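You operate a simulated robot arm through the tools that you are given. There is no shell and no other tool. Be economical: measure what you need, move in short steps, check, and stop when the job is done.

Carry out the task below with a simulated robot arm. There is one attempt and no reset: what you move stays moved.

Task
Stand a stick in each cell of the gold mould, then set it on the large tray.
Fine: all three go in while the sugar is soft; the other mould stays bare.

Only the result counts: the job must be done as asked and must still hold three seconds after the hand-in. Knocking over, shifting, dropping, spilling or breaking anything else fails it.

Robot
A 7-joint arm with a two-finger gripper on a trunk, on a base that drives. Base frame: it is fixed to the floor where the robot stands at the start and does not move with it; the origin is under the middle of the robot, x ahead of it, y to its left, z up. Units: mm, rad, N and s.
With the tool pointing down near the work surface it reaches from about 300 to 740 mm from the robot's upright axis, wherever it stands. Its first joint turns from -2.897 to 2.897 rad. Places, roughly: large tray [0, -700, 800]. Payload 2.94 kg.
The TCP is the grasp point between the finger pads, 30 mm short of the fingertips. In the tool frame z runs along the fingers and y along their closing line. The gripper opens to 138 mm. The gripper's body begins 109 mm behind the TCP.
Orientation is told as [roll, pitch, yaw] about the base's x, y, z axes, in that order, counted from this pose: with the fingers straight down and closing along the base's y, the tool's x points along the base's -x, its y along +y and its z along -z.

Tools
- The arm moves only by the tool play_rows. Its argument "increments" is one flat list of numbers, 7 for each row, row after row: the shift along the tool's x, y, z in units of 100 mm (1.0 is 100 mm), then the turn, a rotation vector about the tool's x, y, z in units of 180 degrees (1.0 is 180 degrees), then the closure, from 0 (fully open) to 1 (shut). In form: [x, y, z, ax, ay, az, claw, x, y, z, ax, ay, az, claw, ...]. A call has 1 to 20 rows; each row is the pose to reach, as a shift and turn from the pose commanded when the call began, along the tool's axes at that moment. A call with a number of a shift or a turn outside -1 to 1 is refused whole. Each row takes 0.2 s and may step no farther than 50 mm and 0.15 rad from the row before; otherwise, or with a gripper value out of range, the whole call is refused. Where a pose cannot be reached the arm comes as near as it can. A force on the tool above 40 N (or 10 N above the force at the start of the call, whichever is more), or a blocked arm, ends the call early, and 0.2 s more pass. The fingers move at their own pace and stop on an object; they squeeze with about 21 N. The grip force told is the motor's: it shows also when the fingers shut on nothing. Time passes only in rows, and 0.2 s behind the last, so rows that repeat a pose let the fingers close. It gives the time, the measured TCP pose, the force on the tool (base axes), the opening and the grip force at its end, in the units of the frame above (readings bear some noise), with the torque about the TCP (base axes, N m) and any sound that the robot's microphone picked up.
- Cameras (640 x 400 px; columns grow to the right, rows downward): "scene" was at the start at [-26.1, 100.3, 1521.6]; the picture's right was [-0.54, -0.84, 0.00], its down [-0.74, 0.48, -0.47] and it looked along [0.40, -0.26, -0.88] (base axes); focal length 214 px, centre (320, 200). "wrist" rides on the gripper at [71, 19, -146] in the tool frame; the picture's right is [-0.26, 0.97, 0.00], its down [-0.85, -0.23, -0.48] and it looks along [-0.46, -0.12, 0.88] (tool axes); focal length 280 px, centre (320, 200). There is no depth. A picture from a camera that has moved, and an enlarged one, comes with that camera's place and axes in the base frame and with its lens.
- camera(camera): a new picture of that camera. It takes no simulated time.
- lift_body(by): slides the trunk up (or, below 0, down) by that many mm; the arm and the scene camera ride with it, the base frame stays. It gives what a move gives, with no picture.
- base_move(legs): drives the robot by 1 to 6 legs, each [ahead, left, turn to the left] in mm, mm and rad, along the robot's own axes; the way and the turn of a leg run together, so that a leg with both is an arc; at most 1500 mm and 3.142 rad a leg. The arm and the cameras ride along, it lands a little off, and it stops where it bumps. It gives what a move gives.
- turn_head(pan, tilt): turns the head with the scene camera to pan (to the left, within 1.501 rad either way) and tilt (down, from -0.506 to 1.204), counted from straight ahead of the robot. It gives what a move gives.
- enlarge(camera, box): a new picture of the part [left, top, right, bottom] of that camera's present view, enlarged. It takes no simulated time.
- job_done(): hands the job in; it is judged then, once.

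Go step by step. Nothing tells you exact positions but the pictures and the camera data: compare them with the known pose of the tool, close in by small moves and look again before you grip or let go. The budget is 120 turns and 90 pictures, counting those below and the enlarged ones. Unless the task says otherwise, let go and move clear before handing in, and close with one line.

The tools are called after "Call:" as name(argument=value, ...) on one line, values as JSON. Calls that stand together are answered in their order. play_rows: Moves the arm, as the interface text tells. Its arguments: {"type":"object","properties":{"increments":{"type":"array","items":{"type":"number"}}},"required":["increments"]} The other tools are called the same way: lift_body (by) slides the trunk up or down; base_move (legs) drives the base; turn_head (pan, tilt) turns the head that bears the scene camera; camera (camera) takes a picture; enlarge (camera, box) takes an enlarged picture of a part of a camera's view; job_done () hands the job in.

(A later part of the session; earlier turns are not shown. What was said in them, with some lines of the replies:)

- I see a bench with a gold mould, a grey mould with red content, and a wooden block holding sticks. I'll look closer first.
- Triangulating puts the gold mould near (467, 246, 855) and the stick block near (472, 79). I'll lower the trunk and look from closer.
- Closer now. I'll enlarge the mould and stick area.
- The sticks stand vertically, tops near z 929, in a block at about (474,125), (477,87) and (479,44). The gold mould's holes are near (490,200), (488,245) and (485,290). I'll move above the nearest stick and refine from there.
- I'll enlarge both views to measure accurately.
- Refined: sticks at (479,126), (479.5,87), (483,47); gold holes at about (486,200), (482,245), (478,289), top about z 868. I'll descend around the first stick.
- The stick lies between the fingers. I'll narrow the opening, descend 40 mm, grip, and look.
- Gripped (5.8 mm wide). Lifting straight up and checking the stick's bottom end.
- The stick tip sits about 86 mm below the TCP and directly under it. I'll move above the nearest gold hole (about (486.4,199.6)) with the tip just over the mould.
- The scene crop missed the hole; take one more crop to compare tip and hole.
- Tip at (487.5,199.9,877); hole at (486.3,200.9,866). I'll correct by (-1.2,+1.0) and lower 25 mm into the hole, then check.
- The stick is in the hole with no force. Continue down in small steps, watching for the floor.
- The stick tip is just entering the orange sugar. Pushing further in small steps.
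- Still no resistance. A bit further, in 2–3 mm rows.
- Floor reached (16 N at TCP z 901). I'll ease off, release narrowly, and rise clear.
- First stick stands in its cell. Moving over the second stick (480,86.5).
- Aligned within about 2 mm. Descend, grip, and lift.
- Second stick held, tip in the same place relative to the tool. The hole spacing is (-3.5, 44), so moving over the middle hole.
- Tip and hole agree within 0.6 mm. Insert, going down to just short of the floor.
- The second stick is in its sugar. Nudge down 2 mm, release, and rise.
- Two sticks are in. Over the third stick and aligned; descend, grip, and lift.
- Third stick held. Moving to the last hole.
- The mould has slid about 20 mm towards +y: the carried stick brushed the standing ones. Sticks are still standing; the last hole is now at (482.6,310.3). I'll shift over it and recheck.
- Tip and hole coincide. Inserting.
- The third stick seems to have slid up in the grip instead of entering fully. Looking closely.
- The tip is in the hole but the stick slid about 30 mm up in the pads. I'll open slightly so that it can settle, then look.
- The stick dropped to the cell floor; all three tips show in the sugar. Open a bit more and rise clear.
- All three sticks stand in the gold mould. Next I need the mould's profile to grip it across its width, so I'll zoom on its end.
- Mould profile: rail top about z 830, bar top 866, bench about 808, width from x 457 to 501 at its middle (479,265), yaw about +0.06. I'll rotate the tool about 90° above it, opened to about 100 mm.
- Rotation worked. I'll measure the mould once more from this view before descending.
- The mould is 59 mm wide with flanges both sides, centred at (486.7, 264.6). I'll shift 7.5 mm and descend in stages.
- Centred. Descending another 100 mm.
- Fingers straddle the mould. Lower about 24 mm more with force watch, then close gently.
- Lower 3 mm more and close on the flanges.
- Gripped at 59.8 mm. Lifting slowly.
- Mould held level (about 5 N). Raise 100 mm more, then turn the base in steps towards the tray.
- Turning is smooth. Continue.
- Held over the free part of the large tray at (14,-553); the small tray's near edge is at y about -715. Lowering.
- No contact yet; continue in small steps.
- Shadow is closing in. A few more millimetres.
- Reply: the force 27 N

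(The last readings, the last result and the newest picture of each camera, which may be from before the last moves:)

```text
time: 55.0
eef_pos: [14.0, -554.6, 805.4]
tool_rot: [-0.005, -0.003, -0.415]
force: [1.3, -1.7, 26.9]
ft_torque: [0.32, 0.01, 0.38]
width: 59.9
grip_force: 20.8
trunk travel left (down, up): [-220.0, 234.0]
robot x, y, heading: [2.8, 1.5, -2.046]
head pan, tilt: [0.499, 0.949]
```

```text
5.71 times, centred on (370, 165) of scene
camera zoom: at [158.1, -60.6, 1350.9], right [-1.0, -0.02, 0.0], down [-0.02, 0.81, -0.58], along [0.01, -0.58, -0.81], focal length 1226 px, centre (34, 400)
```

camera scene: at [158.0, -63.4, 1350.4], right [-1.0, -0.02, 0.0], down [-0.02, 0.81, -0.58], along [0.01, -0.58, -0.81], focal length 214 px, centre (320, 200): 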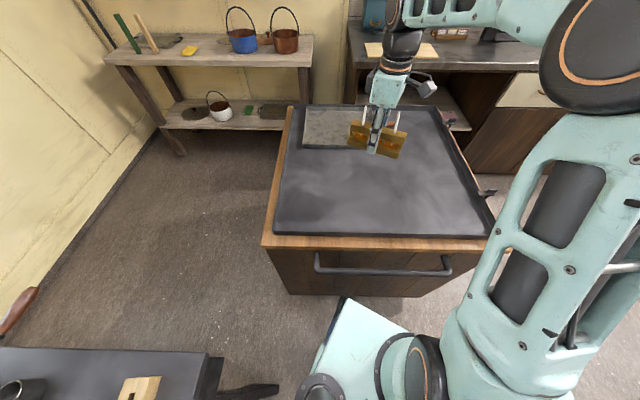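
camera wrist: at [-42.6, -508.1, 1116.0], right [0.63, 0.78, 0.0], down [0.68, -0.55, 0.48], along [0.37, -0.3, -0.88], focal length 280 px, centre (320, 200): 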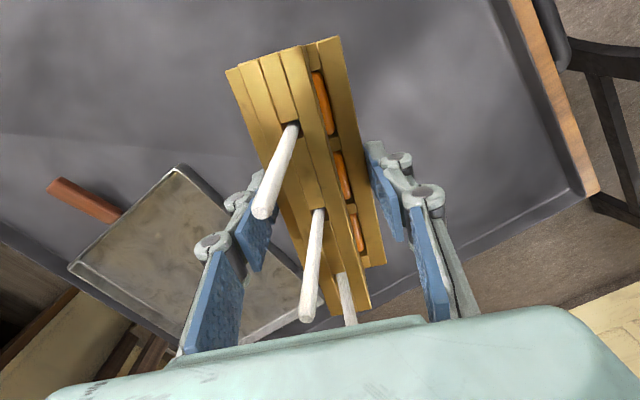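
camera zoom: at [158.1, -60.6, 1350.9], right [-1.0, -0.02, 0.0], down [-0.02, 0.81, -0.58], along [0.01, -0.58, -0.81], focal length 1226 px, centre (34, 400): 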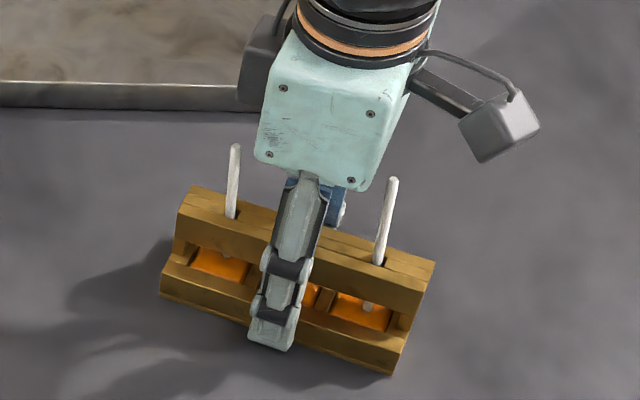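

Contact on the tray (27 N). Ease off, open the fingers, then rise straight up.

Call:
play_rows(increments=[0, 0, -0.03, 0, 0, 0, 1.0, 0, 0, -0.03, 0, 0, 0, 0.5, 0, 0, -0.03, 0, 0, 0, 0.4, 0, 0, -0.03, 0, 0, 0, 0.35])

Call:
play_rows(increments=[0, 0, -0.2, 0, 0, 0, 0.3, 0, 0, -0.5, 0, 0, 0, 0.3, 0, 0, -0.98, 0, 0, 0, 0.3])

Call:
play_rows(increments=[0, 0, -0.4, 0, 0, 0, 0.3, 0, 0, -0.8, 0, 0, 0, 0.3])

Call:
enlarge(camera="scene", box=[270, 90, 470, 215])

Call:
camera(camera="wrist")

```text
time: 56.0
eef_pos: [13.1, -554.0, 803.7]
tool_rot: [0.002, 0.001, -0.416]
force: [-0.7, 0.9, 0.8]
ft_torque: [0.03, 0.02, -0.08]
width: 89.5
grip_force: 0.0
trunk travel left (down, up): [-220.0, 234.0]
robot x, y, heading: [-1.1, -0.4, -2.046]
head pan, tilt: [0.499, 0.949]
```

```text
time: 56.8
eef_pos: [15.8, -555.1, 901.8]
tool_rot: [0.0, -0.002, -0.415]
force: [0.4, 0.0, -0.2]
ft_torque: [-0.01, 0.01, -0.01]
width: 96.5
grip_force: 0.1
trunk travel left (down, up): [-220.0, 234.0]
robot x, y, heading: [-1.0, -0.0, -2.05]
head pan, tilt: [0.499, 0.949]
```

```text
time: 57.4
eef_pos: [16.1, -552.9, 981.4]
tool_rot: [0.0, 0.002, -0.415]
force: [-0.3, -0.9, -0.2]
ft_torque: [0.0, 0.01, 0.0]
width: 96.8
grip_force: 0.0
trunk travel left (down, up): [-220.0, 234.0]
robot x, y, heading: [-2.2, 1.8, -2.049]
head pan, tilt: [0.499, 0.949]
```

```text
3.20 times, centred on (370, 152) of scene
camera zoom: at [158.1, -62.8, 1350.4], right [-1.0, -0.02, 0.0], down [-0.02, 0.81, -0.58], along [0.01, -0.58, -0.81], focal length 686 px, centre (160, 352)
```

zoom: 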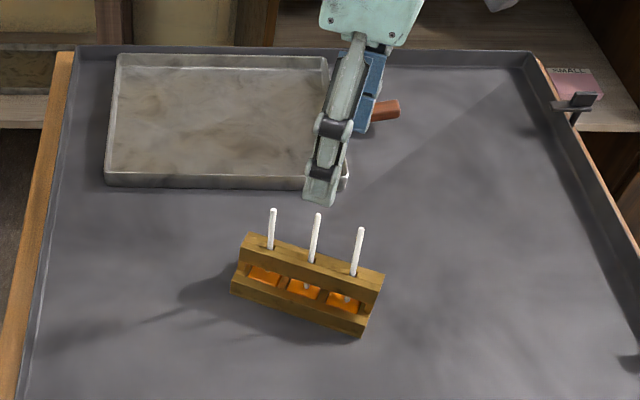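

```text
14 pictures are left
camera wrist: at [-40.8, -506.5, 1126.3], right [0.63, 0.78, 0.0], down [0.68, -0.55, 0.48], along [0.37, -0.3, -0.88], focal length 280 px, centre (320, 200)
```

wrist: 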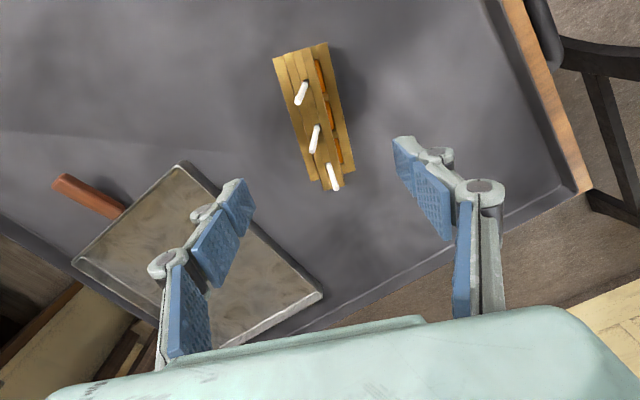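

All three sticks stand in the gold mould, which rests on the free part of the large dark tray (it spans about x -360..300, y -346..-1040, so its middle matches the given place). The gripper is clear and nothing else has moved, so I'm handing in.

Call:
job_done()

```text
The job is handed in.
```

The gold mould is on the large tray with a stick standing in each of its three cells, and the other mould is still bare. While I was carrying the third stick I brushed the ones already standing, which slid the gold mould about 20 mm along the bench. Nothing fell, and the pictures show nothing else moved.
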